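You operate a simulated robot arm through the tools that you are given. There is no shell and no other tool. Be economical: measure what you need, move in short steps, check, and stop when the job is done.

Carry out the task below with a simulated two-armed robot. There is one attempt and no reset: what you move stays moved.

JOB
On the dryer top, fold the press cloth in half, so that its two short edges meet.

Only the result counts: the job must be done as asked and must still hold three seconds after the hand-in. Knocking over, shifting, dropping, spilling or breaking anything else fails it. Flat cloth is picked up by pressing the open fingertips on it (5 to 10 N) and closing them slowly along it; thin cloth reads only 2 to 8 mm in the jaws.

ROBOT AND FRAMES
Two 7-joint arms with two-finger parallel grippers on one trunk, on a base that drives. Base frame: it is fixed to the floor where the robot stands at the start and does not move with it; the origin is under the middle of the robot, x ahead of it, y to its left, z up. Units: m, rad, N and s.
The left shoulder is at the start at [0.07, 0.134, 1.101], the right one opposite. Places, roughly: dryer top [0.6, 0.3, 0.8]; press cloth [0.5, 0.2, 0.9]. Payload 1.57 kg a hand.
The TCP of each hand is the grasp point between the finger pads, 0.03 m short of the fingertips. In the tool frame z runs along the fingers and y along their closing line. The gripper opens to 0.08 m. The fingers are 0.017 m wide and 0.012 m thick; the gripper's body (0.04 by 0.082 m) begins 0.08 m behind the TCP.
Orientation is that of the tool frame in the base frame, as a unit quaternion [w, x, y, z]. With the fingers straight down and closing along the base's y, the tool's x points along the base's -x, its y along +y and its z along -z.

CONTROLS
- The arms move only by the tool servo_tool. It takes "left_deltas", "right_deltas" or both (then of equal length, played together; a hand with none holds still); each is a list of rows, each a list of 7 numbers: the shift along the base's x, y, z in units of 200 mm (1.0 is 200 mm), then the turn, a rotation vector about the base's x, y, z in units of 120 degrees (1.0 is 120 degrees), then the gripper command, from -1 (shut) to 1 (fully open), values between in proportion. In form: [[tx, ty, tz, wx, wy, wz, gripper], ...]. A call has 1 to 8 rows; each row is the pose to reach, as a shift and turn from the pose commanded when the call began. A call with a number of a shift or a turn outside -1 to 1 is refused whole. Rows are played at 5 a second. More than 0.05 m and 0.15 rad between two rows, or a gripper value outside its range, and nothing of the call is played. Where a pose cannot be reached the arm comes as near as it can. A force on the tool above 40 N (or 10 N above the force at the start of the call, whichever is more), or a blocked arm, ends the call early, and 0.2 s more pass. Each finger travels about 0.153 m/s and halts on what it meets, pressing with about 40 N; the grip force reading is that of the motor and also rises with nothing between the fingers. The clock runs only during rows and for 0.2 s after the last one: add rows that repeat a pose to give the fingers time. The reply holds the time, the measured pose of the TCP, the force on the tool along the base axes, the opening and the grip force, in the units named above and with some noise, with the torque about the TCP (base axes, N m) and any sound that the robot's microphone picked up, and new pictures: "pictures" is both (left out), scene, wrist or none (wrist: the cameras of the hands that moved).
- Cameras (640 x 400 px; columns grow to the right, rows downward): "scene" is now at [0.1112, 0.0343, 1.2934]; the picture's right is [0.36, -0.93, 0.00], its down [-0.72, -0.28, -0.63] and it looks along [0.59, 0.23, -0.78] (base axes); focal length 227 px, centre (320, 200). "left" rides on the left gripper at [0.072, 0.007, -0.122] in its tool frame; the picture's right is [-0.09, 1.00, 0.00], its down [-0.84, -0.08, -0.54] and it looks along [-0.54, -0.05, 0.84] (tool axes); focal length 238 px, centre (320, 200). "right" rides on the right gripper at [0.072, -0.007, -0.122] in its tool frame; the picture's right is [0.09, 1.00, 0.00], its down [-0.84, 0.08, -0.54] and it looks along [-0.54, 0.05, 0.84] (tool axes); focal length 238 px, centre (320, 200). There is no depth. A picture from a camera that has moved, and an enlarged one, comes with that camera's place and axes in the base frame and with its lens. The place of the scene camera against the robot may be out by one fixed shift of up to 0.025 m in any direction.
- lift_body(by): slides the trunk up (or, below 0, down) by that many m; the arms and the scene camera ride with it, the base frame stays. It gives what a move gives, with no picture.
- base_move(legs): drives the robot by 1 to 6 legs, each [ahead, left, turn to the left] in m, m and rad, along the robot's own axes; the way and the turn of a leg run together, so that a leg with both is an arc; at most 1.5 m and 3.142 rad a leg. The arms and the cameras ride along, it lands a little off, and it stops where it bumps. It gives what a move gives, and a new picture of the scene camera.
- aim_head(pan, tilt): turns the head with the scene camera to pan (to the left, within 1.501 rad either way) and tilt (down, from -0.506 to 1.204), counted from straight ahead of the robot. It gives what a move gives, and a new picture of the scene camera.
- enlarge(camera, box): a new picture of the part [left, top, right, bottom] of that camera's present view, enlarged. It takes no simulated time.
- sign_off(): hands the job in; it is judged then, once.

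Go step by step. Nothing tells you exact positions but the pictures and the camera data: compare them with the known pose of the tool, close in by small moves and look again before you grip or let go. The budget is 120 turns and 260 pictures, counting those below and the enlarged ones. Unless the task says otherwise, let go and move clear before handing in, and close with one line.

The tools are called as name(argument=value, ...) on one line, values as JSON. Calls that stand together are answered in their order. servo_tool: Moves the arms, as the interface text tells. Its arguments: {"type":"object","properties":{"left_deltas":{"type":"array","items":{"type":"array","items":{"type":"number"}}},"right_deltas":{"type":"array","items":{"type":"array","items":{"type":"number"}}},"pictures":{"type":"string","enum":["both","scene","wrist","none"]}},"required":[]} The other tools are called the same way: lift_body (by) slides the trunk up or down; base_move (legs) drives the base; aim_head (pan, tilt) turns the head that bears the scene camera; enlarge (camera, box) takes an enlarged picture of a part of a camera's view; sign_off () hands the job in.

At the start:

```text
time_s: 0.0
left_tcp_pos: [0.3573, 0.3811, 1.0983]
left_tcp_rot: [0.0, -0.001, 1.0, -0.001]
left_contact_force: [-0.4, 0.4, 0.5]
left_torque: [0.01, 0.01, 0.0]
left_width: 0.08
left_grip_force: 0.0
right_tcp_pos: [0.3872, -0.0503, 1.029]
right_tcp_rot: [0.0, 0.0, 1.0, -0.001]
right_contact_force: [-0.6, -0.8, 0.3]
right_torque: [0.02, 0.01, 0.02]
right_width: 0.0801
right_grip_force: 0.1
trunk travel left (down, up): [-0.675, 0.265]
robot x, y, heading: [-0.0016, -0.0002, -0.004]
head pan, tilt: [0.372, 0.888]
```

scene: 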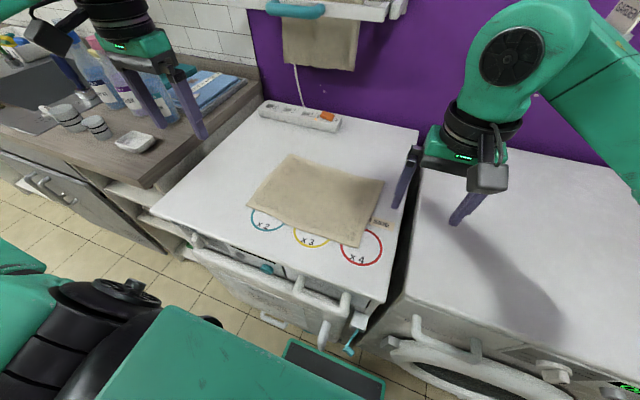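
right: 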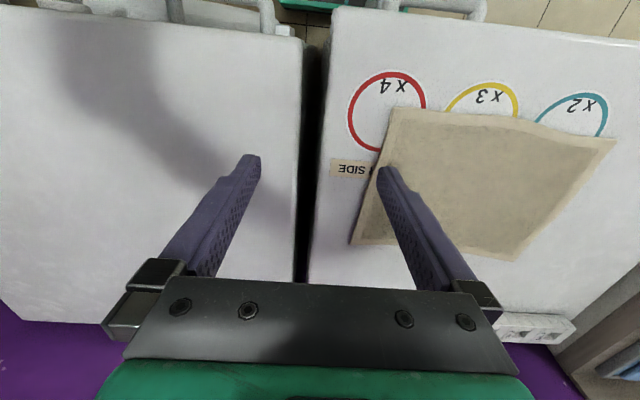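
left: 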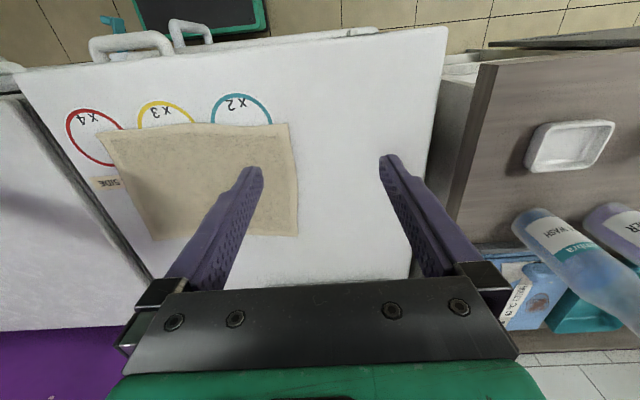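

I see the cloth lying flat on the dryer. Its long side, about 0.31 m, runs along y, and its short side, about 0.24 m, runs along x. I'll look closer before moving.

enlarge(camera="scene", box=[220, 130, 440, 270])

enlarge(camera="right", box=[310, 50, 640, 270])

enlarge(camera="left", box=[60, 70, 380, 270])

```text
2.86 times, centred on (330, 200) of scene
camera zoom: at [0.1112, 0.0343, 1.2934], right [0.36, -0.93, 0.0], down [-0.72, -0.28, -0.63], along [0.59, 0.23, -0.78], focal length 649 px, centre (291, 200)
```

zoom: 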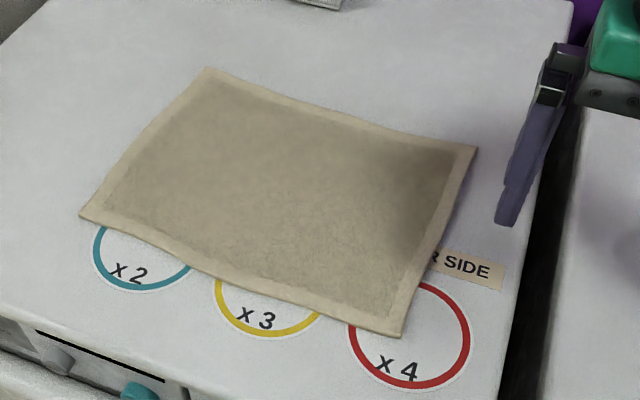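

```text
1.82 times, centred on (475, 160) of right
camera zoom: at [0.3132, -0.0569, 1.1501], right [-0.09, 1.0, 0.0], down [0.84, 0.08, 0.54], along [0.54, 0.05, -0.84], focal length 433 px, centre (38, 273)
```

zoom: 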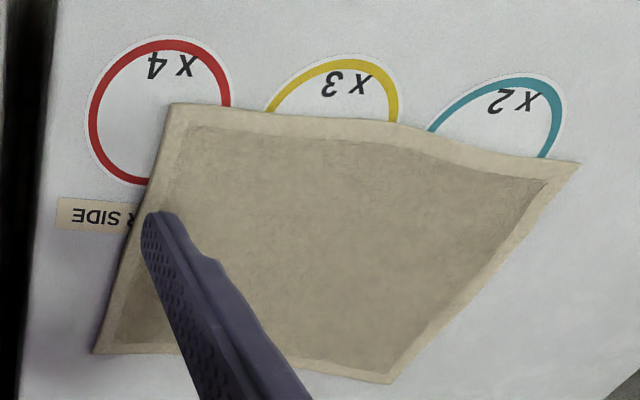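

```text
2.00 times, centred on (220, 170) of left
camera zoom: at [0.2853, 0.3881, 1.2193], right [0.09, 1.0, 0.0], down [0.84, -0.08, 0.54], along [0.54, -0.05, -0.84], focal length 477 px, centre (520, 260)
```

zoom: 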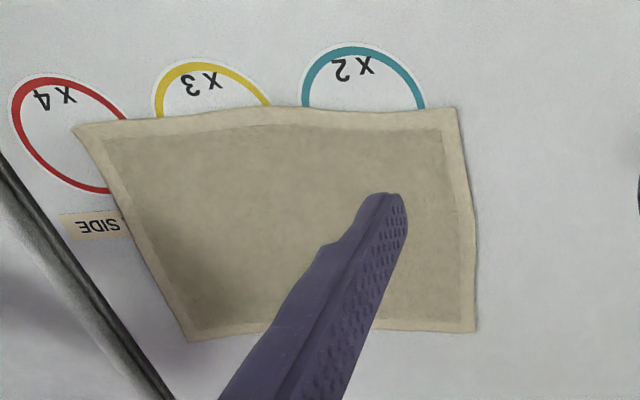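

The wrist cameras triangulate the cloth top at z≈0.855. The corners come out at far-left (.60,.31), far-right (.585,.02), near-right (.365,.034) and near-left (.377,.331). I'll shift the base left so both hands can reach all the corners.

base_move(legs=[[0, 0.12, 0]])

```text
time_s: 1.2
left_tcp_pos: [0.3574, 0.4978, 1.0985]
left_tcp_rot: [0.0, 0.0, 1.0, 0.001]
left_contact_force: [1.0, 0.0, 0.2]
left_torque: [0.02, -0.05, -0.01]
left_width: 0.08
left_grip_force: 0.0
right_tcp_pos: [0.3875, 0.0663, 1.029]
right_tcp_rot: [0.0, 0.001, 1.0, 0.001]
right_contact_force: [0.6, 0.0, -0.1]
right_torque: [0.0, -0.01, 0.0]
right_width: 0.08
right_grip_force: 0.1
trunk travel left (down, up): [-0.675, 0.265]
robot x, y, heading: [0.0008, 0.1183, -0.004]
head pan, tilt: [0.372, 0.888]
camera scene: at [0.1113, 0.1519, 1.2934], right [0.36, -0.93, 0.0], down [-0.72, -0.28, -0.63], along [0.59, 0.23, -0.78], focal length 227 px, centre (320, 200)
```

scene: 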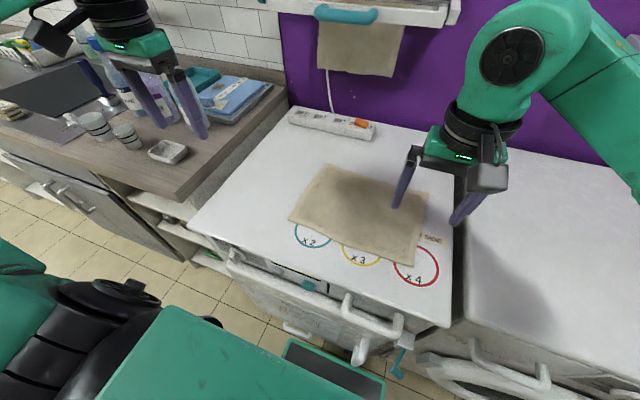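

The base is in place. Next I'll bring the right hand over the near-right corner, half open and straddling the edge, and check the alignment.

servo_tool(right_deltas=[[0, -0.03, -0.15, 0, 0, 0, 0], [-0.0125, -0.08, -0.35, 0, 0, 0, 0], [-0.0125, -0.08, -0.53, 0, 0, 0, 0], [-0.0125, -0.08, -0.62, 0, 0, 0, 0], [-0.0125, -0.08, -0.62, 0, 0, 0, 0]], pictures="both")

```text
time_s: 2.4
left_tcp_pos: [0.3577, 0.5002, 1.0977]
left_tcp_rot: [0.0, 0.001, 1.0, -0.001]
left_contact_force: [-0.1, -1.0, 0.1]
left_torque: [0.0, -0.01, -0.01]
left_width: 0.0801
left_grip_force: 0.0
right_tcp_pos: [0.3833, 0.0506, 0.9049]
right_tcp_rot: [-0.001, 0.001, 1.0, 0.0]
right_contact_force: [0.2, 0.8, -0.3]
right_torque: [0.03, -0.02, 0.0]
right_width: 0.04
right_grip_force: 0.1
trunk travel left (down, up): [-0.675, 0.265]
robot x, y, heading: [-0.0026, 0.1194, 0.001]
head pan, tilt: [0.372, 0.888]
camera scene: at [0.1112, 0.1533, 1.2934], right [0.36, -0.93, 0.0], down [-0.72, -0.28, -0.63], along [0.59, 0.23, -0.78], focal length 227 px, centre (320, 200)
camera right: at [0.3105, 0.0453, 1.0255], right [-0.09, 1.0, 0.0], down [0.84, 0.08, 0.54], along [0.54, 0.05, -0.84], focal length 238 px, centre (320, 200)
```

scene: 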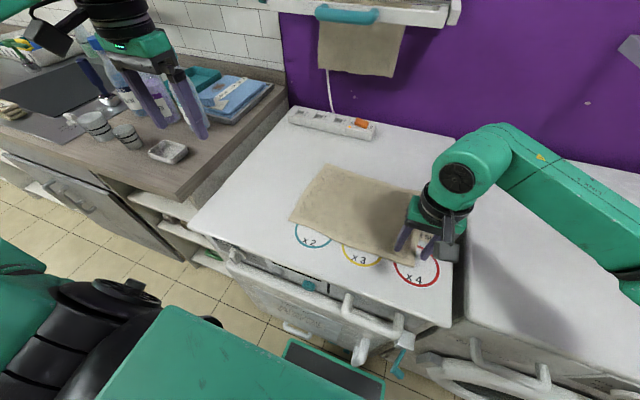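
right: 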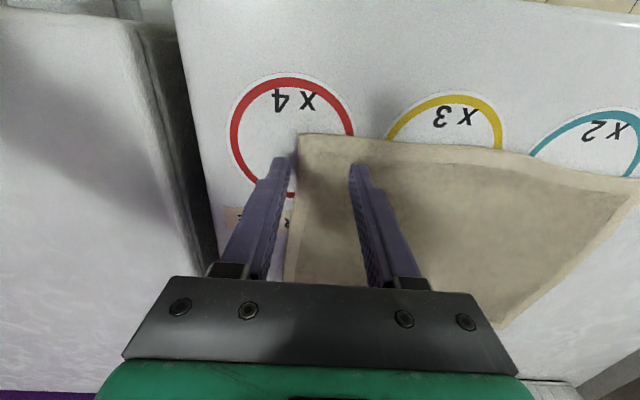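

The outer finger sits about 2 mm outside the edge, as planned. I'll lower it in small steps until it touches.

servo_tool(right_deltas=[[0, 0, -0.03, 0, 0, 0, 0], [0, 0, -0.06, 0, 0, 0, 0], [0, 0, -0.085, 0, 0, 0, 0], [0, 0, -0.085, 0, 0, 0, 0]], pictures="wrist")

```text
time_s: 3.4
left_tcp_pos: [0.3577, 0.4988, 1.0974]
left_tcp_rot: [0.0, 0.0, 1.0, 0.001]
left_contact_force: [1.1, -0.1, 0.7]
left_torque: [0.03, 0.03, 0.0]
left_width: 0.0799
left_grip_force: 0.0
right_tcp_pos: [0.3827, 0.0521, 0.8872]
right_tcp_rot: [0.0, 0.001, 1.0, 0.0]
right_contact_force: [0.2, -1.1, 0.5]
right_torque: [0.02, 0.05, 0.03]
right_width: 0.04
right_grip_force: 0.2
trunk travel left (down, up): [-0.675, 0.265]
robot x, y, heading: [-0.0003, 0.1205, -0.003]
head pan, tilt: [0.372, 0.888]
camera right: at [0.3103, 0.0459, 1.009], right [-0.09, 1.0, 0.0], down [0.84, 0.08, 0.54], along [0.54, 0.05, -0.84], focal length 238 px, centre (320, 200)
```

right: 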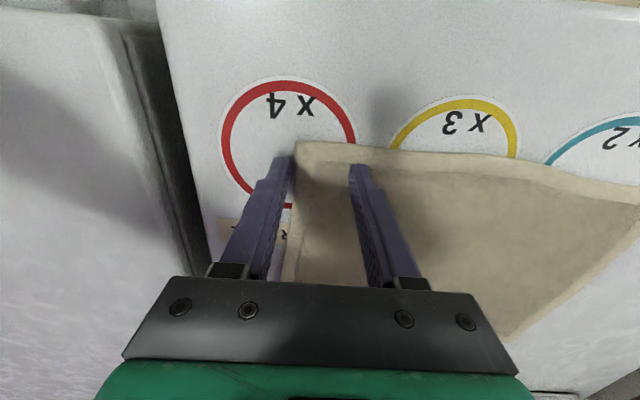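

servo_tool(right_deltas=[[0, 0, -0.01, 0, 0, 0, 0], [0, 0, -0.02, 0, 0, 0, 0], [0, 0, -0.02, 0, 0, 0, 0]], pictures="none")

```text
time_s: 4.2
left_tcp_pos: [0.3571, 0.4992, 1.0965]
left_tcp_rot: [0.0, 0.0, 1.0, 0.0]
left_contact_force: [-0.2, 0.4, 0.3]
left_torque: [-0.02, 0.04, 0.01]
left_width: 0.0801
left_grip_force: 0.0
right_tcp_pos: [0.3839, 0.0518, 0.8841]
right_tcp_rot: [0.0, 0.001, 1.0, 0.0]
right_contact_force: [0.3, -0.8, 1.4]
right_torque: [0.06, 0.0, 0.02]
right_width: 0.0401
right_grip_force: 0.1
trunk travel left (down, up): [-0.675, 0.265]
robot x, y, heading: [0.0025, 0.1199, -0.003]
head pan, tilt: [0.372, 0.888]
```

servo_tool(right_deltas=[[0, 0, -0.01, 0, 0, 0, 0], [0, 0, -0.02, 0, 0, 0, 0], [0, 0, -0.02, 0, 0, 0, 0]], pictures="none")

```text
time_s: 5.0
left_tcp_pos: [0.3572, 0.4999, 1.0976]
left_tcp_rot: [0.001, -0.001, 1.0, -0.001]
left_contact_force: [0.3, 0.9, 0.8]
left_torque: [0.0, -0.01, 0.0]
left_width: 0.0801
left_grip_force: 0.1
right_tcp_pos: [0.3832, 0.0514, 0.8819]
right_tcp_rot: [0.003, 0.0, 1.0, 0.002]
right_contact_force: [4.1, -1.4, 27.4]
right_torque: [0.58, -0.08, -0.12]
right_width: 0.0394
right_grip_force: 0.1
trunk travel left (down, up): [-0.675, 0.265]
robot x, y, heading: [0.0004, 0.1172, 0.0]
head pan, tilt: [0.372, 0.888]
```

The contact force is too high, and it's on the inner finger. I'll ease up to about 8 N and close slowly, holding the outer finger in place.

servo_tool(right_deltas=[[0, 0, 0.01, 0, 0, 0, 0], [0, -0.0125, 0.01, 0, 0, 0, -0.125], [0, -0.025, 0.01, 0, 0, 0, -0.25], [0, -0.0375, 0.01, 0, 0, 0, -0.375], [0, -0.05, 0.01, 0, 0, 0, -0.5]], pictures="wrist")

enlarge(camera="right", box=[200, 100, 440, 250])

```text
time_s: 6.2
left_tcp_pos: [0.3549, 0.5002, 1.0987]
left_tcp_rot: [0.001, 0.001, 1.0, -0.001]
left_contact_force: [-1.1, 0.3, 0.1]
left_torque: [0.0, 0.02, -0.02]
left_width: 0.0801
left_grip_force: 0.1
right_tcp_pos: [0.3819, 0.0421, 0.8831]
right_tcp_rot: [0.0, 0.0, 1.0, 0.001]
right_contact_force: [-1.6, -0.7, 12.9]
right_torque: [0.18, 0.06, 0.0]
right_width: 0.0202
right_grip_force: 0.0
trunk travel left (down, up): [-0.675, 0.265]
robot x, y, heading: [0.0006, 0.1172, -0.001]
head pan, tilt: [0.372, 0.888]
camera right: at [0.3092, 0.0356, 1.0037], right [-0.09, 1.0, 0.0], down [0.84, 0.08, 0.54], along [0.54, 0.05, -0.84], focal length 238 px, centre (320, 200)
```

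right: 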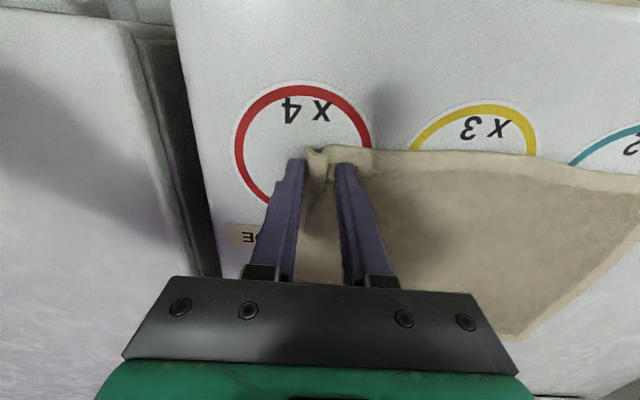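

```text
2.67 times, centred on (320, 175) of right
camera zoom: at [0.3092, 0.0356, 1.0037], right [-0.09, 1.0, 0.0], down [0.84, 0.08, 0.54], along [0.54, 0.05, -0.84], focal length 636 px, centre (320, 267)
```

zoom: 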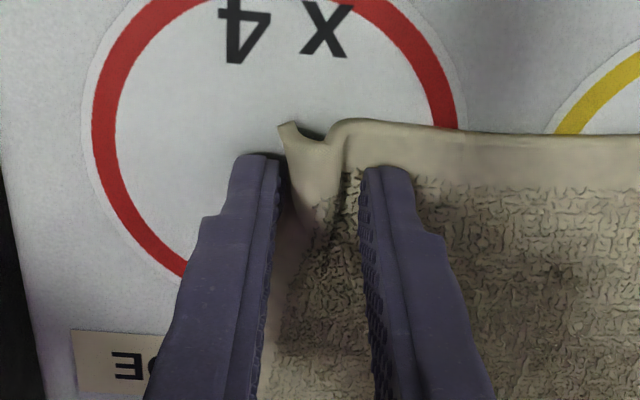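

This works well: the edge is curling up against the outer finger. I'll keep closing.

servo_tool(right_deltas=[[0, -0.0125, 0.003, 0, 0, 0, -0.625], [0, -0.025, 0.003, 0, 0, 0, -0.75], [0, -0.0375, 0.003, 0, 0, 0, -0.875], [0, -0.0425, 0.003, 0, 0, 0, -1], [0, -0.0425, 0.003, 0, 0, 0, -1], [0, -0.0425, 0.003, 0, 0, 0, -1]], pictures="wrist")

enlarge(camera="right", box=[200, 100, 440, 250])

```text
time_s: 7.6
left_tcp_pos: [0.3572, 0.5008, 1.0975]
left_tcp_rot: [0.001, 0.0, 1.0, 0.0]
left_contact_force: [0.3, -0.3, -0.1]
left_torque: [0.03, -0.04, -0.01]
left_width: 0.0801
left_grip_force: 0.0
right_tcp_pos: [0.3839, 0.0319, 0.8831]
right_tcp_rot: [0.001, 0.001, 1.0, 0.0]
right_contact_force: [0.7, 1.8, 8.2]
right_torque: [0.14, -0.01, 0.0]
right_width: 0.0056
right_grip_force: 25.7
trunk travel left (down, up): [-0.675, 0.265]
robot x, y, heading: [-0.0003, 0.1184, -0.006]
head pan, tilt: [0.372, 0.888]
camera right: at [0.3101, 0.0276, 1.0041], right [-0.09, 1.0, 0.0], down [0.84, 0.08, 0.54], along [0.54, 0.05, -0.84], focal length 238 px, centre (320, 200)
```

right: 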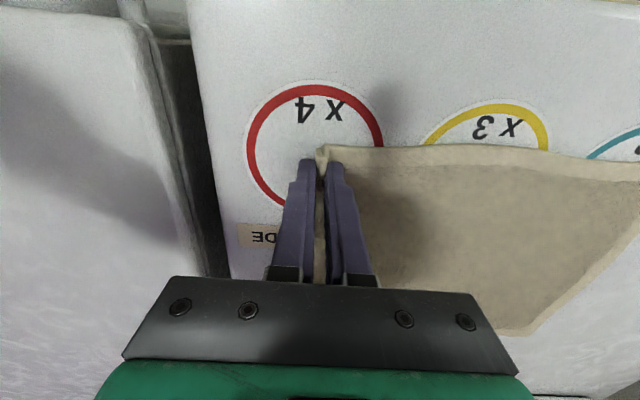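

```text
2.67 times, centred on (320, 175) of right
camera zoom: at [0.3101, 0.0276, 1.0041], right [-0.09, 1.0, 0.0], down [0.84, 0.08, 0.54], along [0.54, 0.05, -0.84], focal length 636 px, centre (320, 267)
```

zoom: 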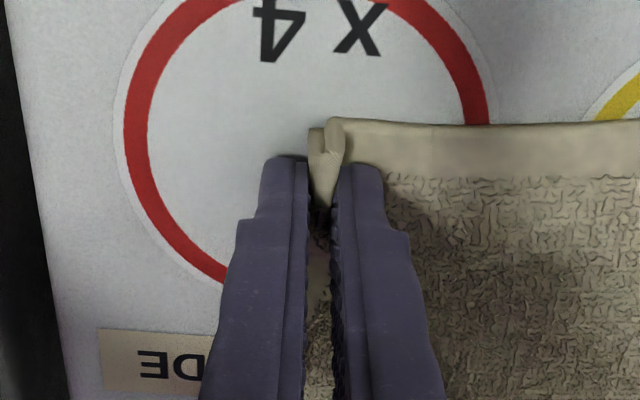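

The near corner is gripped at 5.6 mm. Now I'll bring the left hand over the far side, moving forward first and then right.

servo_tool(left_deltas=[[0.2, -0.05, 0, 0, 0, 0, 0], [0.4, -0.15, 0, 0, 0, 0, 0], [0.6, -0.25, 0, 0, 0, 0, 0], [0.8, -0.35, 0, 0, 0, 0, 0], [0.98, -0.5, 0, 0, 0, 0, 0], [1, -0.7, -0.1, 0, 0, 0, 0], [1, -0.9, -0.2, 0, 0, 0, 0], [1, -1, -0.25, 0, 0, 0, 0]], right_deltas=[[0, 0, 0, 0, 0, 0, -1], [0, 0, 0, 0, 0, 0, -1], [0, 0, 0, 0, 0, 0, -1], [0, 0, 0, 0, 0, 0, -1], [0, 0, 0, 0, 0, 0, -1], [0, 0, 0, 0, 0, 0, -1], [0, 0, 0, 0, 0, 0, -1], [0, 0, 0, 0, 0, 0, -1]], pictures="scene")

```text
time_s: 9.4
left_tcp_pos: [0.5398, 0.307, 1.0436]
left_tcp_rot: [0.001, 0.0, 1.0, -0.001]
left_contact_force: [-0.4, -0.4, 0.7]
left_torque: [0.0, -0.04, 0.0]
left_width: 0.0402
left_grip_force: 0.1
left hand out of reach, approached as far as the arm can: row 5, 6, 7, 8
right_tcp_pos: [0.3841, 0.033, 0.883]
right_tcp_rot: [0.001, 0.001, 1.0, 0.0]
right_contact_force: [2.7, -1.2, 10.2]
right_torque: [0.04, -0.1, -0.02]
right_width: 0.0052
right_grip_force: 25.4
trunk travel left (down, up): [-0.675, 0.265]
robot x, y, heading: [-0.0002, 0.1191, -0.0]
head pan, tilt: [0.372, 0.888]
camera scene: at [0.1106, 0.1528, 1.2935], right [0.36, -0.93, 0.0], down [-0.72, -0.28, -0.63], along [0.59, 0.23, -0.78], focal length 227 px, centre (320, 200)
```

scene: 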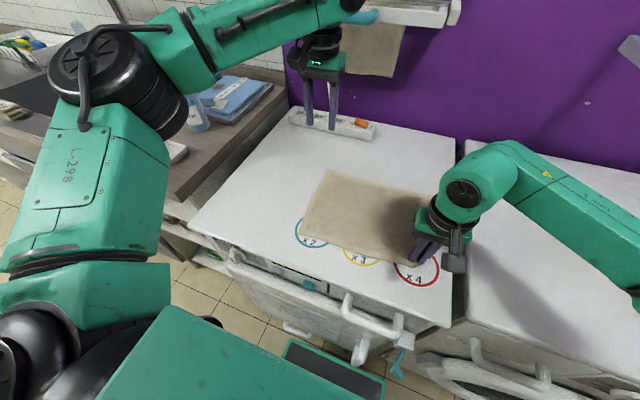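

servo_tool(left_deltas=[[0.02, -0.2, -0.1, 0, 0, 0, 0], [0.02, -0.4, -0.2, 0, 0, 0, 0], [0.02, -0.6, -0.3, 0, 0, 0, 0], [0.02, -0.8, -0.38, 0, 0, 0, 0], [0.02, -0.98, -0.45, 0, 0, 0, 0], [0.02, -0.98, -0.45, 0, 0, 0, 0]], pictures="both")

```text
time_s: 10.8
left_tcp_pos: [0.4694, 0.2033, 0.9608]
left_tcp_rot: [0.0, 0.0, 1.0, -0.001]
left_contact_force: [-0.5, 0.4, 0.3]
left_torque: [0.03, 0.0, 0.02]
left_width: 0.0396
left_grip_force: 0.0
left hand out of reach, approached as far as the arm can: row 1, 2, 3, 4, 5, 6
right_tcp_pos: [0.3829, 0.0328, 0.8825]
right_tcp_rot: [0.001, 0.001, 1.0, -0.001]
right_contact_force: [2.4, 0.2, 10.6]
right_torque: [0.0, -0.11, -0.03]
right_width: 0.0052
right_grip_force: 25.6
trunk travel left (down, up): [-0.675, 0.265]
robot x, y, heading: [-0.0016, 0.1195, 0.001]
head pan, tilt: [0.372, 0.888]
camera scene: at [0.1105, 0.1532, 1.2935], right [0.36, -0.93, 0.0], down [-0.72, -0.28, -0.63], along [0.59, 0.23, -0.78], focal length 227 px, centre (320, 200)
camera left: at [0.3976, 0.2122, 1.0833], right [0.09, 1.0, 0.0], down [0.84, -0.08, 0.54], along [0.54, -0.05, -0.84], focal length 238 px, centre (320, 200)
```

scene: 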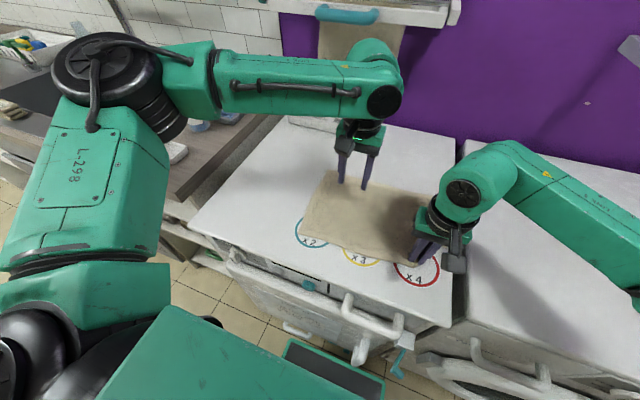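
left: 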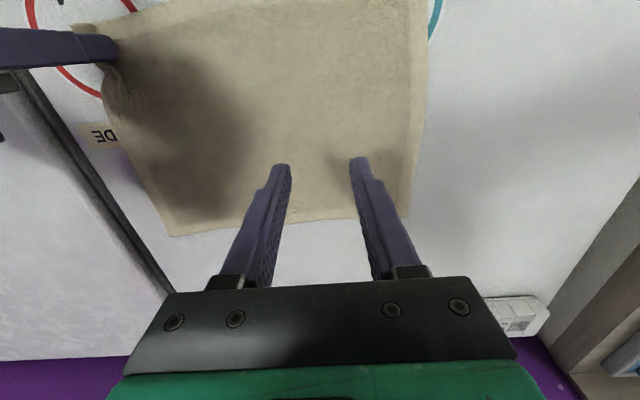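

From here the left arm can't reach across. So I'll let go, park the base further right, grip both corners with the arms in easy poses, and then make the fold with the trunk and base. First I'll un-pinch by reversing the closing motion, and back the left arm up.

servo_tool(right_deltas=[[0, 0.0, 0, 0, 0, 0, -0.85], [0, 0.025, 0, 0, 0, 0, -0.65], [0, 0.05, 0, 0, 0, 0, -0.4], [0, 0.0925, 0, 0, 0, 0, 0.0], [0, 0.0925, 0.1, 0, 0, 0, 0.0], [0, 0.0925, 0.3, 0, 0, 0, 0.0], [0, 0.0925, 0.5, 0, 0, 0, 0.0], [0, 0.0925, 0.6, 0, 0, 0, 0.0]], left_deltas=[[-0.2, 0.15, 0.1, 0, 0, 0, 0], [-0.35, 0.3, 0.2, 0, 0, 0, 0], [-0.5, 0.45, 0.3, 0, 0, 0, 0], [-0.5, 0.65, 0.3, 0, 0, 0, 0], [-0.5, 0.85, 0.3, 0, 0, 0, 0], [-0.5, 1, 0.3, 0, 0, 0, 0], [-0.5, 1, 0.3, 0, 0, 0, 0], [-0.5, 1, 0.3, 0, 0, 0, 0]], pictures="both")

```text
refused: row 1 steps farther than a row can; nothing moved
```

servo_tool(right_deltas=[[0, 0.0, 0, 0, 0, 0, -0.85], [0, 0.025, 0, 0, 0, 0, -0.65], [0, 0.05, 0, 0, 0, 0, -0.4], [0, 0.0925, 0, 0, 0, 0, 0.0], [0, 0.0925, 0.1, 0, 0, 0, 0.0], [0, 0.0925, 0.3, 0, 0, 0, 0.0], [0, 0.0925, 0.5, 0, 0, 0, 0.0], [0, 0.0925, 0.6, 0, 0, 0, 0.0]], left_deltas=[[-0.15, 0.12, 0.05, 0, 0, 0, 0], [-0.3, 0.25, 0.1, 0, 0, 0, 0], [-0.45, 0.4, 0.2, 0, 0, 0, 0], [-0.5, 0.6, 0.3, 0, 0, 0, 0], [-0.5, 0.8, 0.3, 0, 0, 0, 0], [-0.5, 1, 0.3, 0, 0, 0, 0], [-0.5, 1, 0.3, 0, 0, 0, 0], [-0.5, 1, 0.3, 0, 0, 0, 0]], pictures="both")

```text
time_s: 12.6
left_tcp_pos: [0.3718, 0.4035, 1.02]
left_tcp_rot: [0.0, 0.0, 1.0, 0.0]
left_contact_force: [0.2, -0.4, 0.0]
left_torque: [0.01, -0.03, -0.03]
left_width: 0.0401
left_grip_force: 0.1
right_tcp_pos: [0.3828, 0.0517, 1.0025]
right_tcp_rot: [0.0, 0.001, 1.0, 0.0]
right_contact_force: [0.2, -1.0, -1.1]
right_torque: [-0.02, -0.01, 0.0]
right_width: 0.0402
right_grip_force: 0.0
trunk travel left (down, up): [-0.675, 0.265]
robot x, y, heading: [0.0003, 0.12, -0.001]
head pan, tilt: [0.372, 0.888]
camera scene: at [0.1111, 0.1532, 1.2934], right [0.36, -0.93, 0.0], down [-0.72, -0.28, -0.63], along [0.59, 0.23, -0.78], focal length 227 px, centre (320, 200)
camera right: at [0.3107, 0.0457, 1.124], right [-0.09, 1.0, 0.0], down [0.84, 0.08, 0.54], along [0.54, 0.05, -0.84], focal length 238 px, centre (320, 200)
camera left: at [0.2997, 0.4104, 1.1417], right [0.09, 1.0, 0.0], down [0.84, -0.08, 0.54], along [0.54, -0.05, -0.84], focal length 238 px, centre (320, 200)
```

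scene: 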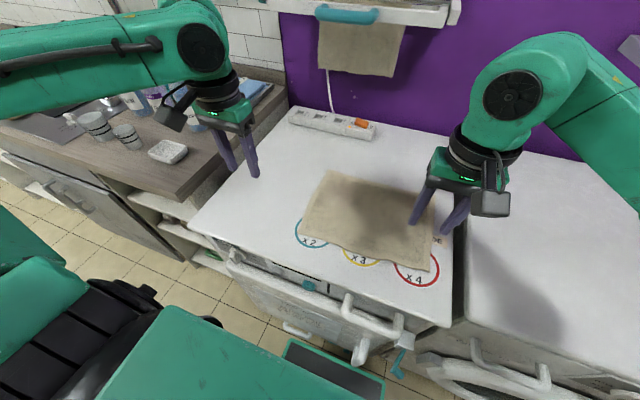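
right: 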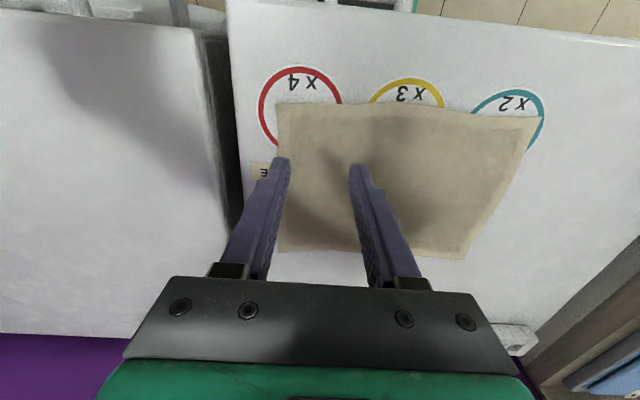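
left: 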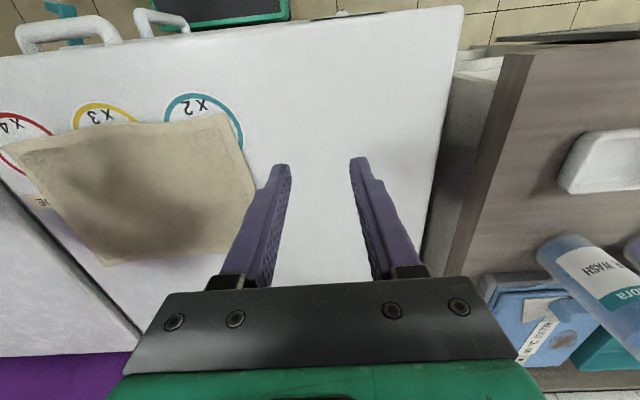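

The cloth is flat again and slightly shifted to the right. Before driving right, I'll check what's on that side.

aim_head(pan=-0.6, tilt=0.6)

```text
time_s: 13.9
left_tcp_pos: [0.3714, 0.4042, 1.02]
left_tcp_rot: [0.0, 0.0, 1.0, 0.0]
left_contact_force: [0.3, -0.7, -0.5]
left_torque: [-0.04, -0.03, 0.02]
left_width: 0.0399
left_grip_force: 0.1
right_tcp_pos: [0.3833, 0.052, 1.0029]
right_tcp_rot: [0.0, 0.001, 1.0, 0.0]
right_contact_force: [0.9, 0.2, 0.1]
right_torque: [0.02, 0.03, 0.01]
right_width: 0.04
right_grip_force: 0.0
trunk travel left (down, up): [-0.675, 0.265]
robot x, y, heading: [-0.0007, 0.1164, -0.005]
head pan, tilt: [-0.6, 0.6]
camera scene: at [0.1133, 0.0756, 1.3173], right [-0.57, -0.82, 0.0], down [-0.47, 0.32, -0.82], along [0.68, -0.47, -0.57], focal length 227 px, centre (320, 200)
```

scene: 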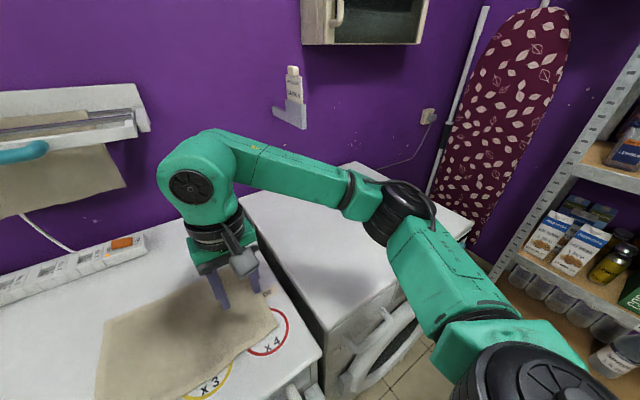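

There's room over the washer. I'll tuck the right hand left and push the left hand forward, then drive right 0.22.

servo_tool(left_deltas=[[0.2, 0, 0, 0, 0, 0, 0], [0.4, 0, -0.1, 0, 0, 0, 0], [0.6, -0.05, -0.2, 0, 0, 0, 0], [0.75, -0.1, -0.3, 0, 0, 0, 0], [0.85, -0.2, -0.4, 0, 0, 0, 0], [0.9, -0.35, -0.45, 0, 0, 0, 0], [0.9, -0.5, -0.45, 0, 0, 0, 0], [0.9, -0.6, -0.45, 0, 0, 0, 0]], right_deltas=[[0, 0.0, 0, 0, 0, 0, 0], [0, 0.2, 0, 0, 0, 0, 0], [0, 0.4, -0.1, 0, 0, 0, 0], [0, 0.6, -0.2, 0, 0, 0, 0], [0, 0.8, -0.3, 0, 0, 0, 0], [0, 0.95, -0.35, 0, 0, 0, 0], [0, 1, -0.35, 0, 0, 0, 0], [0, 1, -0.35, 0, 0, 0, 0]], pictures="none")

aim_head(pan=0.25, tilt=0.95)

```text
time_s: 15.7
left_tcp_pos: [0.5401, 0.2975, 0.9322]
left_tcp_rot: [0.002, -0.011, 1.0, -0.001]
left_contact_force: [-0.8, -0.1, -0.2]
left_torque: [0.02, 0.03, 0.03]
left_width: 0.04
left_grip_force: 0.1
left hand out of reach, approached as far as the arm can: row 7, 8
right_tcp_pos: [0.3816, 0.2531, 0.9333]
right_tcp_rot: [0.001, -0.004, 1.0, 0.001]
right_contact_force: [-0.1, 0.6, 0.7]
right_torque: [0.0, 0.01, -0.01]
right_width: 0.0399
right_grip_force: 0.0
trunk travel left (down, up): [-0.675, 0.265]
robot x, y, heading: [-0.0008, 0.118, -0.003]
head pan, tilt: [-0.6, 0.6]
```

```text
time_s: 16.9
left_tcp_pos: [0.5406, 0.297, 0.9322]
left_tcp_rot: [0.002, -0.011, 1.0, -0.002]
left_contact_force: [-0.4, -0.1, 0.1]
left_torque: [0.02, 0.01, -0.01]
left_width: 0.0401
left_grip_force: 0.1
right_tcp_pos: [0.3819, 0.251, 0.932]
right_tcp_rot: [0.001, -0.003, 1.0, 0.0]
right_contact_force: [-0.3, 0.2, -0.1]
right_torque: [0.01, 0.0, 0.02]
right_width: 0.0401
right_grip_force: 0.1
trunk travel left (down, up): [-0.675, 0.265]
robot x, y, heading: [0.003, 0.1192, -0.0]
head pan, tilt: [0.25, 0.949]
camera scene: at [0.111, 0.1434, 1.2889], right [0.25, -0.97, 0.0], down [-0.79, -0.2, -0.58], along [0.56, 0.14, -0.81], focal length 227 px, centre (320, 200)
```

scene: 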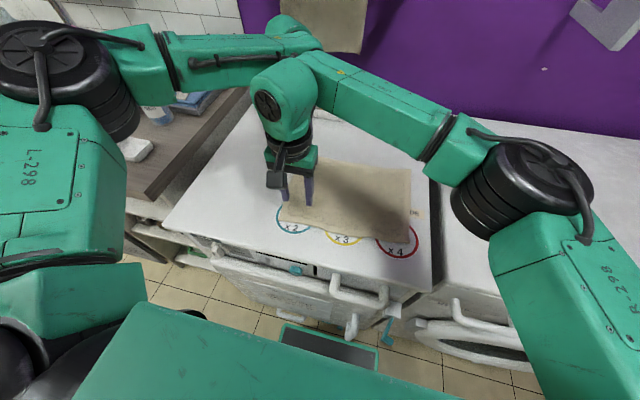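

The left hand stalled at (.54,.30), and I can't tell whether that's its reach or the right arm. I'll test it by moving the right hand away and pushing the left one to the needed relative spot.

servo_tool(right_deltas=[[0, -0.2, 0.1, 0, 0, 0, 0], [0, -0.4, 0.1, 0, 0, 0, 0], [0, -0.6, 0.1, 0, 0, 0, 0], [0, -0.8, 0.1, 0, 0, 0, 0], [0, -0.8, 0.1, 0, 0, 0, 0], [0, -0.8, 0.1, 0, 0, 0, 0], [0, -0.8, 0.1, 0, 0, 0, 0], [0, -0.8, 0.1, 0, 0, 0, 0]], left_deltas=[[0, 0, 0, 0, 0, 0, 0], [0, 0, 0, 0, 0, 0, 0], [0, 0, 0, 0, 0, 0, 0], [0.03, 0, 0, 0, 0, 0, 0], [0.06, 0, 0, 0, 0, 0, 0], [0.06, 0, 0, 0, 0, 0, 0], [0.06, -0.1, 0, 0, 0, 0, 0], [0.06, -0.15, 0, 0, 0, 0, 0]], pictures="scene")

```text
time_s: 18.6
left_tcp_pos: [0.5282, 0.2749, 0.9334]
left_tcp_rot: [0.001, 0.0, 1.0, 0.0]
left_contact_force: [0.0, -0.8, -0.3]
left_torque: [-0.03, -0.02, 0.04]
left_width: 0.04
left_grip_force: 0.1
left hand out of reach, approached as far as the arm can: row 4, 5, 6, 7, 8
right_tcp_pos: [0.3824, 0.0918, 0.9522]
right_tcp_rot: [0.0, 0.001, 1.0, -0.001]
right_contact_force: [1.1, 0.3, 0.3]
right_torque: [-0.01, 0.03, -0.01]
right_width: 0.0397
right_grip_force: 0.1
trunk travel left (down, up): [-0.675, 0.265]
robot x, y, heading: [0.0001, 0.1156, 0.001]
head pan, tilt: [0.25, 0.949]
camera scene: at [0.111, 0.1438, 1.2889], right [0.25, -0.97, 0.0], down [-0.79, -0.2, -0.58], along [0.56, 0.14, -0.81], focal length 227 px, centre (320, 200)
```

scene: 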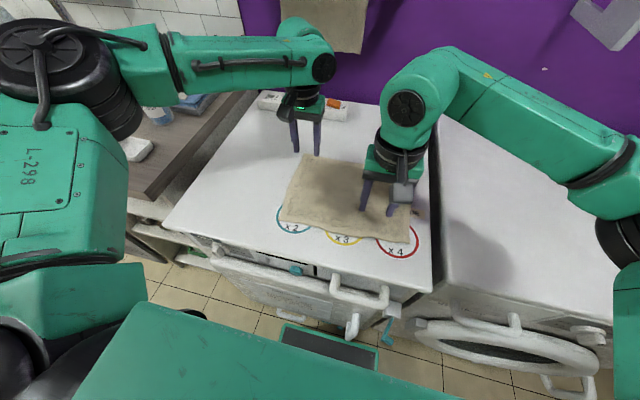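

The limit is kinematic. I'll test whether turning the tool about the vertical frees up reach.

servo_tool(left_deltas=[[0, 0.1, 0, 0, 0, 0.07, 0], [0, 0.1, 0, 0, 0, 0.14, 0], [0, 0.1, 0, 0, 0, 0.21, 0], [0.1, 0.1, 0, 0, 0, 0.21, 0], [0.1, 0.1, 0, 0, 0, 0.21, 0]], pictures="none")

servo_tool(left_deltas=[[-0.1, 0, 0, 0, 0, -0.07, 0], [-0.1, 0, 0, 0, 0, -0.14, 0], [-0.1, 0, 0, 0, 0, -0.21, 0], [-0.1, 0, 0, 0, 0, -0.28, 0], [-0.1, 0, 0, 0, 0, -0.35, 0], [-0.1, 0, 0, 0, 0, -0.42, 0], [0, 0, 0, 0, 0, -0.42, 0], [0, 0, 0, 0, 0, -0.42, 0]], pictures="none")

```text
time_s: 19.9
left_tcp_pos: [0.5422, 0.298, 0.9359]
left_tcp_rot: [0.001, -0.218, 0.976, 0.0]
left_contact_force: [0.9, -0.2, 0.9]
left_torque: [0.05, -0.01, 0.01]
left_width: 0.0398
left_grip_force: 0.0
left hand out of reach, approached as far as the arm can: row 4, 5
right_tcp_pos: [0.3822, 0.0907, 0.9536]
right_tcp_rot: [0.0, 0.001, 1.0, 0.0]
right_contact_force: [-0.4, 1.1, -0.4]
right_torque: [0.0, -0.02, 0.03]
right_width: 0.0398
right_grip_force: 0.1
trunk travel left (down, up): [-0.675, 0.265]
robot x, y, heading: [-0.0022, 0.1169, -0.0]
head pan, tilt: [0.25, 0.949]
```

```text
time_s: 21.6
left_tcp_pos: [0.5422, 0.2975, 0.936]
left_tcp_rot: [0.001, 0.219, 0.976, 0.0]
left_contact_force: [0.0, 0.8, -0.1]
left_torque: [0.0, -0.04, -0.03]
left_width: 0.0401
left_grip_force: 0.0
right_tcp_pos: [0.3832, 0.0912, 0.9541]
right_tcp_rot: [0.001, 0.001, 1.0, 0.001]
right_contact_force: [0.6, 0.3, 0.3]
right_torque: [-0.03, -0.01, 0.0]
right_width: 0.0401
right_grip_force: 0.0
trunk travel left (down, up): [-0.675, 0.265]
robot x, y, heading: [-0.0036, 0.1213, -0.002]
head pan, tilt: [0.25, 0.949]
```

servo_tool(left_deltas=[[0.05, 0, 0, 0, 0, 0, 0], [0.1, 0, 0, 0, 0, 0, 0], [0.15, 0, 0, 0, 0, 0, 0], [0.2, 0, 0, 0, 0, 0, 0]], pictures="none")

servo_tool(left_deltas=[[0, 0, -0.05, 0, 0, 0, 0], [0, 0, -0.1, 0, 0, 0, 0], [0, 0, -0.15, 0, 0, 0, 0], [0.05, 0, -0.15, 0, 0, 0, 0], [0.1, 0, -0.15, 0, 0, 0, 0], [0.15, 0, -0.15, 0, 0, 0, 0]], pictures="none")

```text
time_s: 22.6
left_tcp_pos: [0.5485, 0.3106, 0.9379]
left_tcp_rot: [0.001, 0.218, 0.976, -0.001]
left_contact_force: [-0.1, 0.7, 0.7]
left_torque: [0.0, 0.01, 0.01]
left_width: 0.0399
left_grip_force: 0.1
left hand out of reach, approached as far as the arm can: row 1, 2, 3, 4
right_tcp_pos: [0.3822, 0.0917, 0.9521]
right_tcp_rot: [0.0, 0.0, 1.0, 0.0]
right_contact_force: [-0.2, 0.5, 0.4]
right_torque: [0.0, 0.03, 0.01]
right_width: 0.0397
right_grip_force: 0.2
trunk travel left (down, up): [-0.675, 0.265]
robot x, y, heading: [0.001, 0.1193, -0.002]
head pan, tilt: [0.25, 0.949]
```

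```text
time_s: 24.1
left_tcp_pos: [0.5472, 0.3173, 0.9114]
left_tcp_rot: [0.001, 0.218, 0.976, 0.0]
left_contact_force: [0.3, 0.2, 0.0]
left_torque: [0.01, 0.02, -0.03]
left_width: 0.0402
left_grip_force: 0.0
left hand out of reach, approached as far as the arm can: row 3, 4, 5, 6
right_tcp_pos: [0.3824, 0.092, 0.9526]
right_tcp_rot: [0.0, 0.0, 1.0, 0.0]
right_contact_force: [-0.7, -0.5, 1.1]
right_torque: [0.02, -0.01, -0.01]
right_width: 0.0401
right_grip_force: 0.1
trunk travel left (down, up): [-0.675, 0.265]
robot x, y, heading: [0.0013, 0.121, -0.008]
head pan, tilt: [0.25, 0.949]
```

The left hand's limit is near x≈.55, so I'll test tilting the hand. The fingertips point forward and down, which puts the wrist nearer the robot.

servo_tool(left_deltas=[[-0.1, 0, 0.1, 0, 0, 0.07, 0], [-0.1, 0, 0.1, 0, 0, 0.14, 0], [-0.1, 0, 0.1, 0, 0, 0.21, 0]], pictures="none")

servo_tool(left_deltas=[[0.05, 0, 0, 0, -0.07, 0, 0], [0.1, 0, 0, 0, -0.14, 0, 0], [0.15, 0, 0, 0, -0.2, 0, 0], [0.25, 0, 0, 0, -0.2, 0, 0], [0.35, 0, 0, 0, -0.2, 0, 0], [0.35, -0.15, 0, 0, -0.2, 0, 0], [0.35, -0.3, 0, 0, -0.2, 0, 0]], pictures="scene")

```text
time_s: 24.9
left_tcp_pos: [0.5284, 0.3184, 0.9305]
left_tcp_rot: [0.001, -0.001, 1.0, 0.001]
left_contact_force: [0.0, -0.5, -0.1]
left_torque: [-0.02, 0.01, 0.03]
left_width: 0.0399
left_grip_force: 0.0
right_tcp_pos: [0.3822, 0.091, 0.9529]
right_tcp_rot: [0.0, 0.001, 1.0, 0.0]
right_contact_force: [0.0, -0.4, 0.0]
right_torque: [0.03, 0.01, 0.01]
right_width: 0.0397
right_grip_force: 0.1
trunk travel left (down, up): [-0.675, 0.265]
robot x, y, heading: [-0.0002, 0.1177, -0.005]
head pan, tilt: [0.25, 0.949]
```

```text
time_s: 26.4
left_tcp_pos: [0.5998, 0.2567, 0.9312]
left_tcp_rot: [0.208, 0.0, 0.978, 0.0]
left_contact_force: [0.6, 0.6, -0.7]
left_torque: [0.01, 0.04, 0.02]
left_width: 0.0399
left_grip_force: 0.0
right_tcp_pos: [0.3823, 0.0911, 0.9532]
right_tcp_rot: [-0.001, 0.001, 1.0, 0.001]
right_contact_force: [0.2, 0.6, 0.5]
right_torque: [0.02, 0.01, -0.01]
right_width: 0.0399
right_grip_force: 0.0
trunk travel left (down, up): [-0.675, 0.265]
robot x, y, heading: [0.0012, 0.1177, -0.003]
head pan, tilt: [0.25, 0.949]
camera scene: at [0.1118, 0.1428, 1.2888], right [0.25, -0.97, 0.0], down [-0.79, -0.2, -0.58], along [0.56, 0.14, -0.81], focal length 227 px, centre (320, 200)
```

scene: 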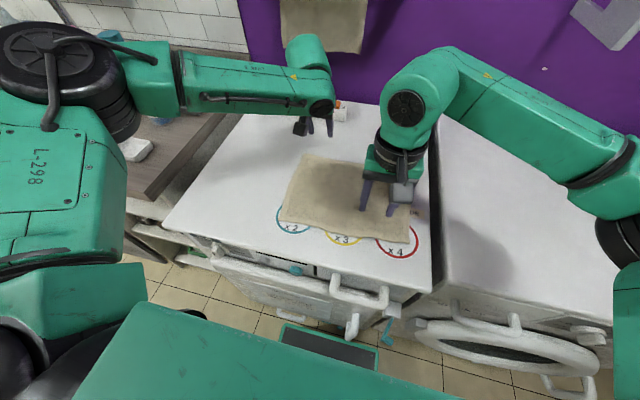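

Tilting works: the left hand now reaches x=.60 at the relative y I need. I'll give the right hand the same tilt and bring it alongside.

servo_tool(right_deltas=[[0, 0.1, 0, 0, -0.05, 0, 0], [0, 0.3, 0, 0, -0.1, 0, 0], [0, 0.5, 0, 0, -0.15, 0, 0], [0, 0.7, 0, 0, -0.2, 0, 0], [0, 0.78, 0, 0, -0.2, 0, 0], [0, 0.78, 0, 0, -0.2, 0, 0]], left_deltas=[[0, 0, 0, 0, 0, 0, 0], [-0.05, 0, 0, 0, 0, 0, 0], [-0.1, 0, 0, 0, 0, 0, 0], [-0.15, 0, 0, 0, 0, 0, 0], [-0.18, -0.05, 0, 0, 0, 0, 0], [-0.18, -0.05, 0, 0, 0, 0, 0]], pictures="scene")

```text
time_s: 27.9
left_tcp_pos: [0.5623, 0.2485, 0.9327]
left_tcp_rot: [0.207, 0.0, 0.978, 0.0]
left_contact_force: [-0.8, 0.3, 0.4]
left_torque: [0.05, 0.02, 0.02]
left_width: 0.0399
left_grip_force: 0.1
right_tcp_pos: [0.3839, 0.2472, 0.954]
right_tcp_rot: [0.208, 0.001, 0.978, 0.001]
right_contact_force: [-1.2, -0.3, 1.0]
right_torque: [0.0, -0.01, 0.03]
right_width: 0.0402
right_grip_force: 0.0
trunk travel left (down, up): [-0.675, 0.265]
robot x, y, heading: [-0.0005, 0.1199, 0.0]
head pan, tilt: [0.25, 0.949]
camera scene: at [0.111, 0.1433, 1.2889], right [0.25, -0.97, 0.0], down [-0.79, -0.2, -0.58], along [0.56, 0.14, -0.81], focal length 227 px, centre (320, 200)
```

scene: 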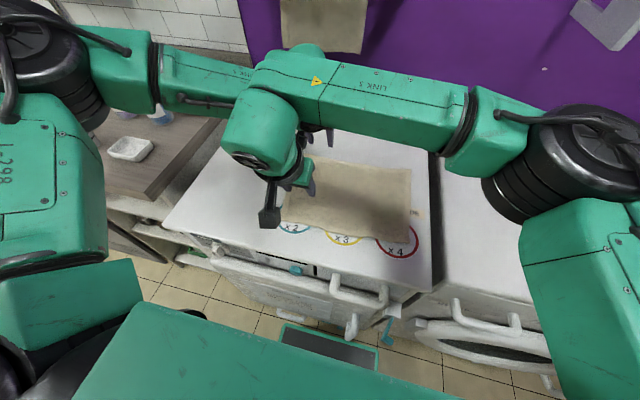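

Both hands sit side by side with the corner spacing I want. Next I'll drive the base right so they hover over the right edge.

base_move(legs=[[0, -0.205, 0]])

enlarge(camera="left", box=[0, 0, 640, 400])

enlarge(camera="right", box=[0, 0, 640, 400])

```text
time_s: 29.5
left_tcp_pos: [0.5622, 0.0458, 0.9335]
left_tcp_rot: [0.207, 0.0, 0.978, 0.0]
left_contact_force: [-0.4, -0.6, -0.4]
left_torque: [-0.03, 0.0, 0.01]
left_width: 0.04
left_grip_force: 0.0
right_tcp_pos: [0.3825, 0.0448, 0.9528]
right_tcp_rot: [0.208, 0.002, 0.978, -0.001]
right_contact_force: [-0.6, 0.6, 0.6]
right_torque: [0.01, -0.03, 0.01]
right_width: 0.0398
right_grip_force: 0.2
trunk travel left (down, up): [-0.675, 0.265]
robot x, y, heading: [-0.0026, -0.0798, 0.001]
head pan, tilt: [0.25, 0.949]
camera scene: at [0.1108, -0.0591, 1.2889], right [0.25, -0.97, 0.0], down [-0.79, -0.2, -0.58], along [0.56, 0.14, -0.81], focal length 227 px, centre (320, 200)
```

scene: 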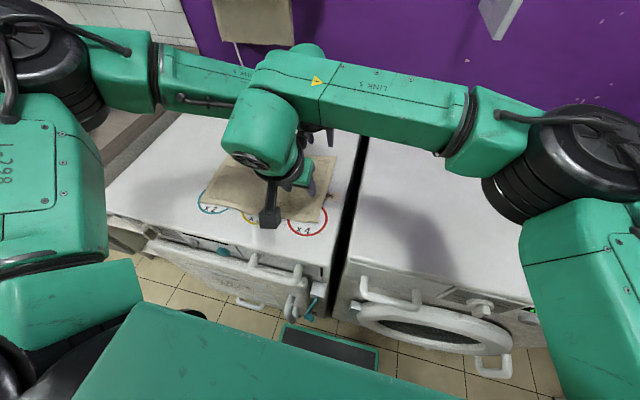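

```text
1.00 times, centred on (320, 200) of left
camera zoom: at [0.4464, 0.053, 1.0142], right [0.08, 1.0, 0.04], down [0.54, -0.08, 0.84], along [0.83, -0.05, -0.55], focal length 238 px, centre (320, 200)
```

zoom: 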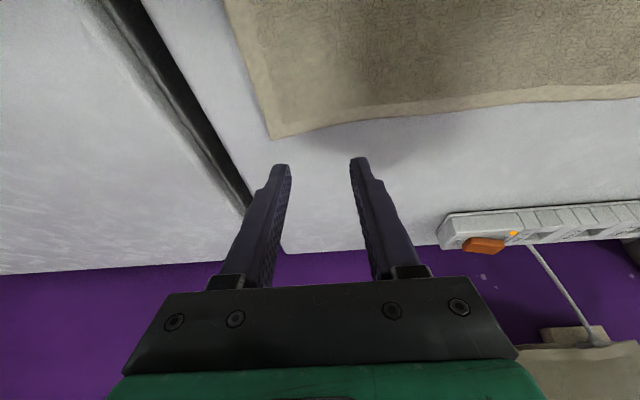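

```text
1.00 times, centred on (320, 200) of right
camera zoom: at [0.2666, 0.0388, 1.0343], right [-0.08, 1.0, -0.04], down [0.54, 0.08, 0.84], along [0.83, 0.05, -0.55], focal length 238 px, centre (320, 200)
```

zoom: 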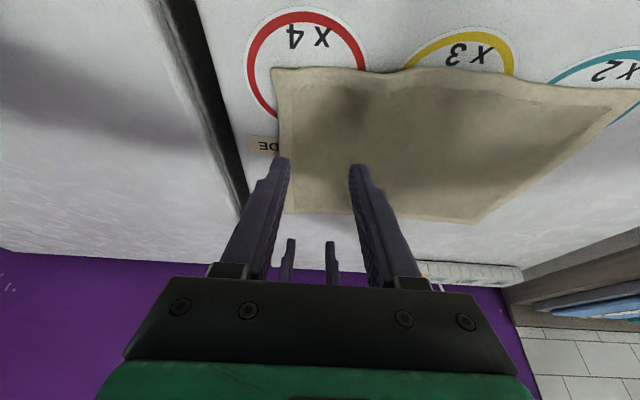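

The right edge is now at about y=.004, with corners at (.583,.005) and (.366,.003). I'll lower both hands to just above contact, straddling the edge.

servo_tool(left_deltas=[[-0.025, -0.06, -0.05, 0, 0, 0, 0], [-0.05, -0.119, -0.1, 0, 0, 0, 0], [-0.05, -0.119, -0.16, 0, 0, 0, 0], [-0.05, -0.119, -0.205, 0, 0, 0, 0], [-0.05, -0.119, -0.205, 0, 0, 0, 0]], right_deltas=[[-0.02, -0.06, -0.1, 0, 0, 0, 0], [-0.0375, -0.114, -0.2, 0, 0, 0, 0], [-0.0375, -0.114, -0.26, 0, 0, 0, 0], [-0.0375, -0.114, -0.3, 0, 0, 0, 0], [-0.0375, -0.114, -0.3, 0, 0, 0, 0]], pictures="wrist")

```text
time_s: 30.7
left_tcp_pos: [0.5514, 0.0221, 0.892]
left_tcp_rot: [0.208, 0.001, 0.978, 0.0]
left_contact_force: [0.4, 0.5, -0.2]
left_torque: [-0.02, -0.03, 0.03]
left_width: 0.04
left_grip_force: 0.0
right_tcp_pos: [0.3742, 0.021, 0.8926]
right_tcp_rot: [0.208, 0.001, 0.978, 0.0]
right_contact_force: [-0.3, -0.1, 0.2]
right_torque: [0.03, 0.0, 0.0]
right_width: 0.0398
right_grip_force: 0.1
trunk travel left (down, up): [-0.675, 0.265]
robot x, y, heading: [-0.0015, -0.0828, -0.006]
head pan, tilt: [0.25, 0.949]
camera right: at [0.2591, 0.0155, 0.9741], right [-0.08, 1.0, -0.04], down [0.54, 0.08, 0.84], along [0.83, 0.05, -0.55], focal length 238 px, centre (320, 200)
camera left: at [0.4365, 0.0284, 0.9735], right [0.08, 1.0, 0.04], down [0.54, -0.08, 0.84], along [0.83, -0.05, -0.55], focal length 238 px, centre (320, 200)
```

right: 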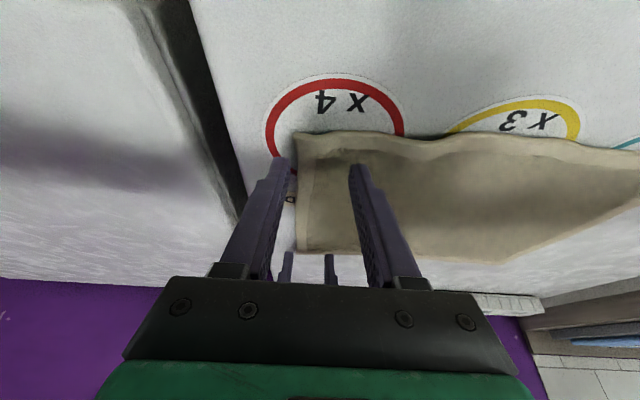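
left: 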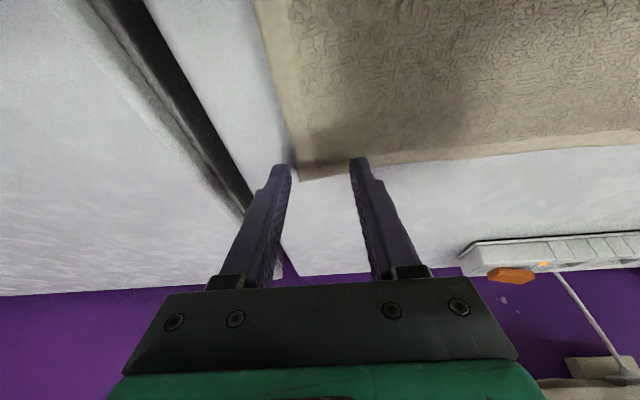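

Alignment is good. I'll lower both hands to contact.

servo_tool(left_deltas=[[0, 0, -0.02, 0, 0, 0, 0], [0, 0, -0.035, 0, 0, 0, 0], [0, 0, -0.04, 0, 0, 0, 0], [0, 0, -0.04, 0, 0, 0, 0]], right_deltas=[[0, 0, -0.02, 0, 0, 0, 0], [0, 0, -0.035, 0, 0, 0, 0], [0, 0, -0.04, 0, 0, 0, 0], [0, 0, -0.04, 0, 0, 0, 0]], pictures="none")

```text
time_s: 31.7
left_tcp_pos: [0.5517, 0.0226, 0.884]
left_tcp_rot: [0.208, 0.001, 0.978, 0.0]
left_contact_force: [0.3, 0.1, 1.5]
left_torque: [0.02, -0.01, -0.05]
left_width: 0.04
left_grip_force: 0.0
right_tcp_pos: [0.3752, 0.021, 0.8847]
right_tcp_rot: [0.208, 0.001, 0.978, 0.0]
right_contact_force: [-0.2, 0.4, 0.0]
right_torque: [0.02, 0.03, 0.03]
right_width: 0.0399
right_grip_force: 0.0
trunk travel left (down, up): [-0.675, 0.265]
robot x, y, heading: [0.0012, -0.0834, 0.002]
head pan, tilt: [0.25, 0.949]
```

servo_tool(left_deltas=[[0, 0, -0.01, 0, 0, 0, 0], [0, 0, -0.01, 0, 0, 0, 0]], right_deltas=[[0, 0, -0.01, 0, 0, 0, 0], [0, 0, -0.01, 0, 0, 0, 0]], pictures="none")

```text
time_s: 32.3
left_tcp_pos: [0.5496, 0.0222, 0.8831]
left_tcp_rot: [0.21, 0.001, 0.978, 0.0]
left_contact_force: [1.2, -0.2, 6.7]
left_torque: [0.16, -0.08, -0.02]
left_width: 0.04
left_grip_force: 0.0
right_tcp_pos: [0.3743, 0.0208, 0.8834]
right_tcp_rot: [0.209, 0.0, 0.978, 0.001]
right_contact_force: [0.8, 0.0, 3.2]
right_torque: [0.06, -0.05, -0.01]
right_width: 0.04
right_grip_force: 0.1
trunk travel left (down, up): [-0.675, 0.265]
robot x, y, heading: [-0.0011, -0.0895, -0.002]
head pan, tilt: [0.25, 0.949]
```

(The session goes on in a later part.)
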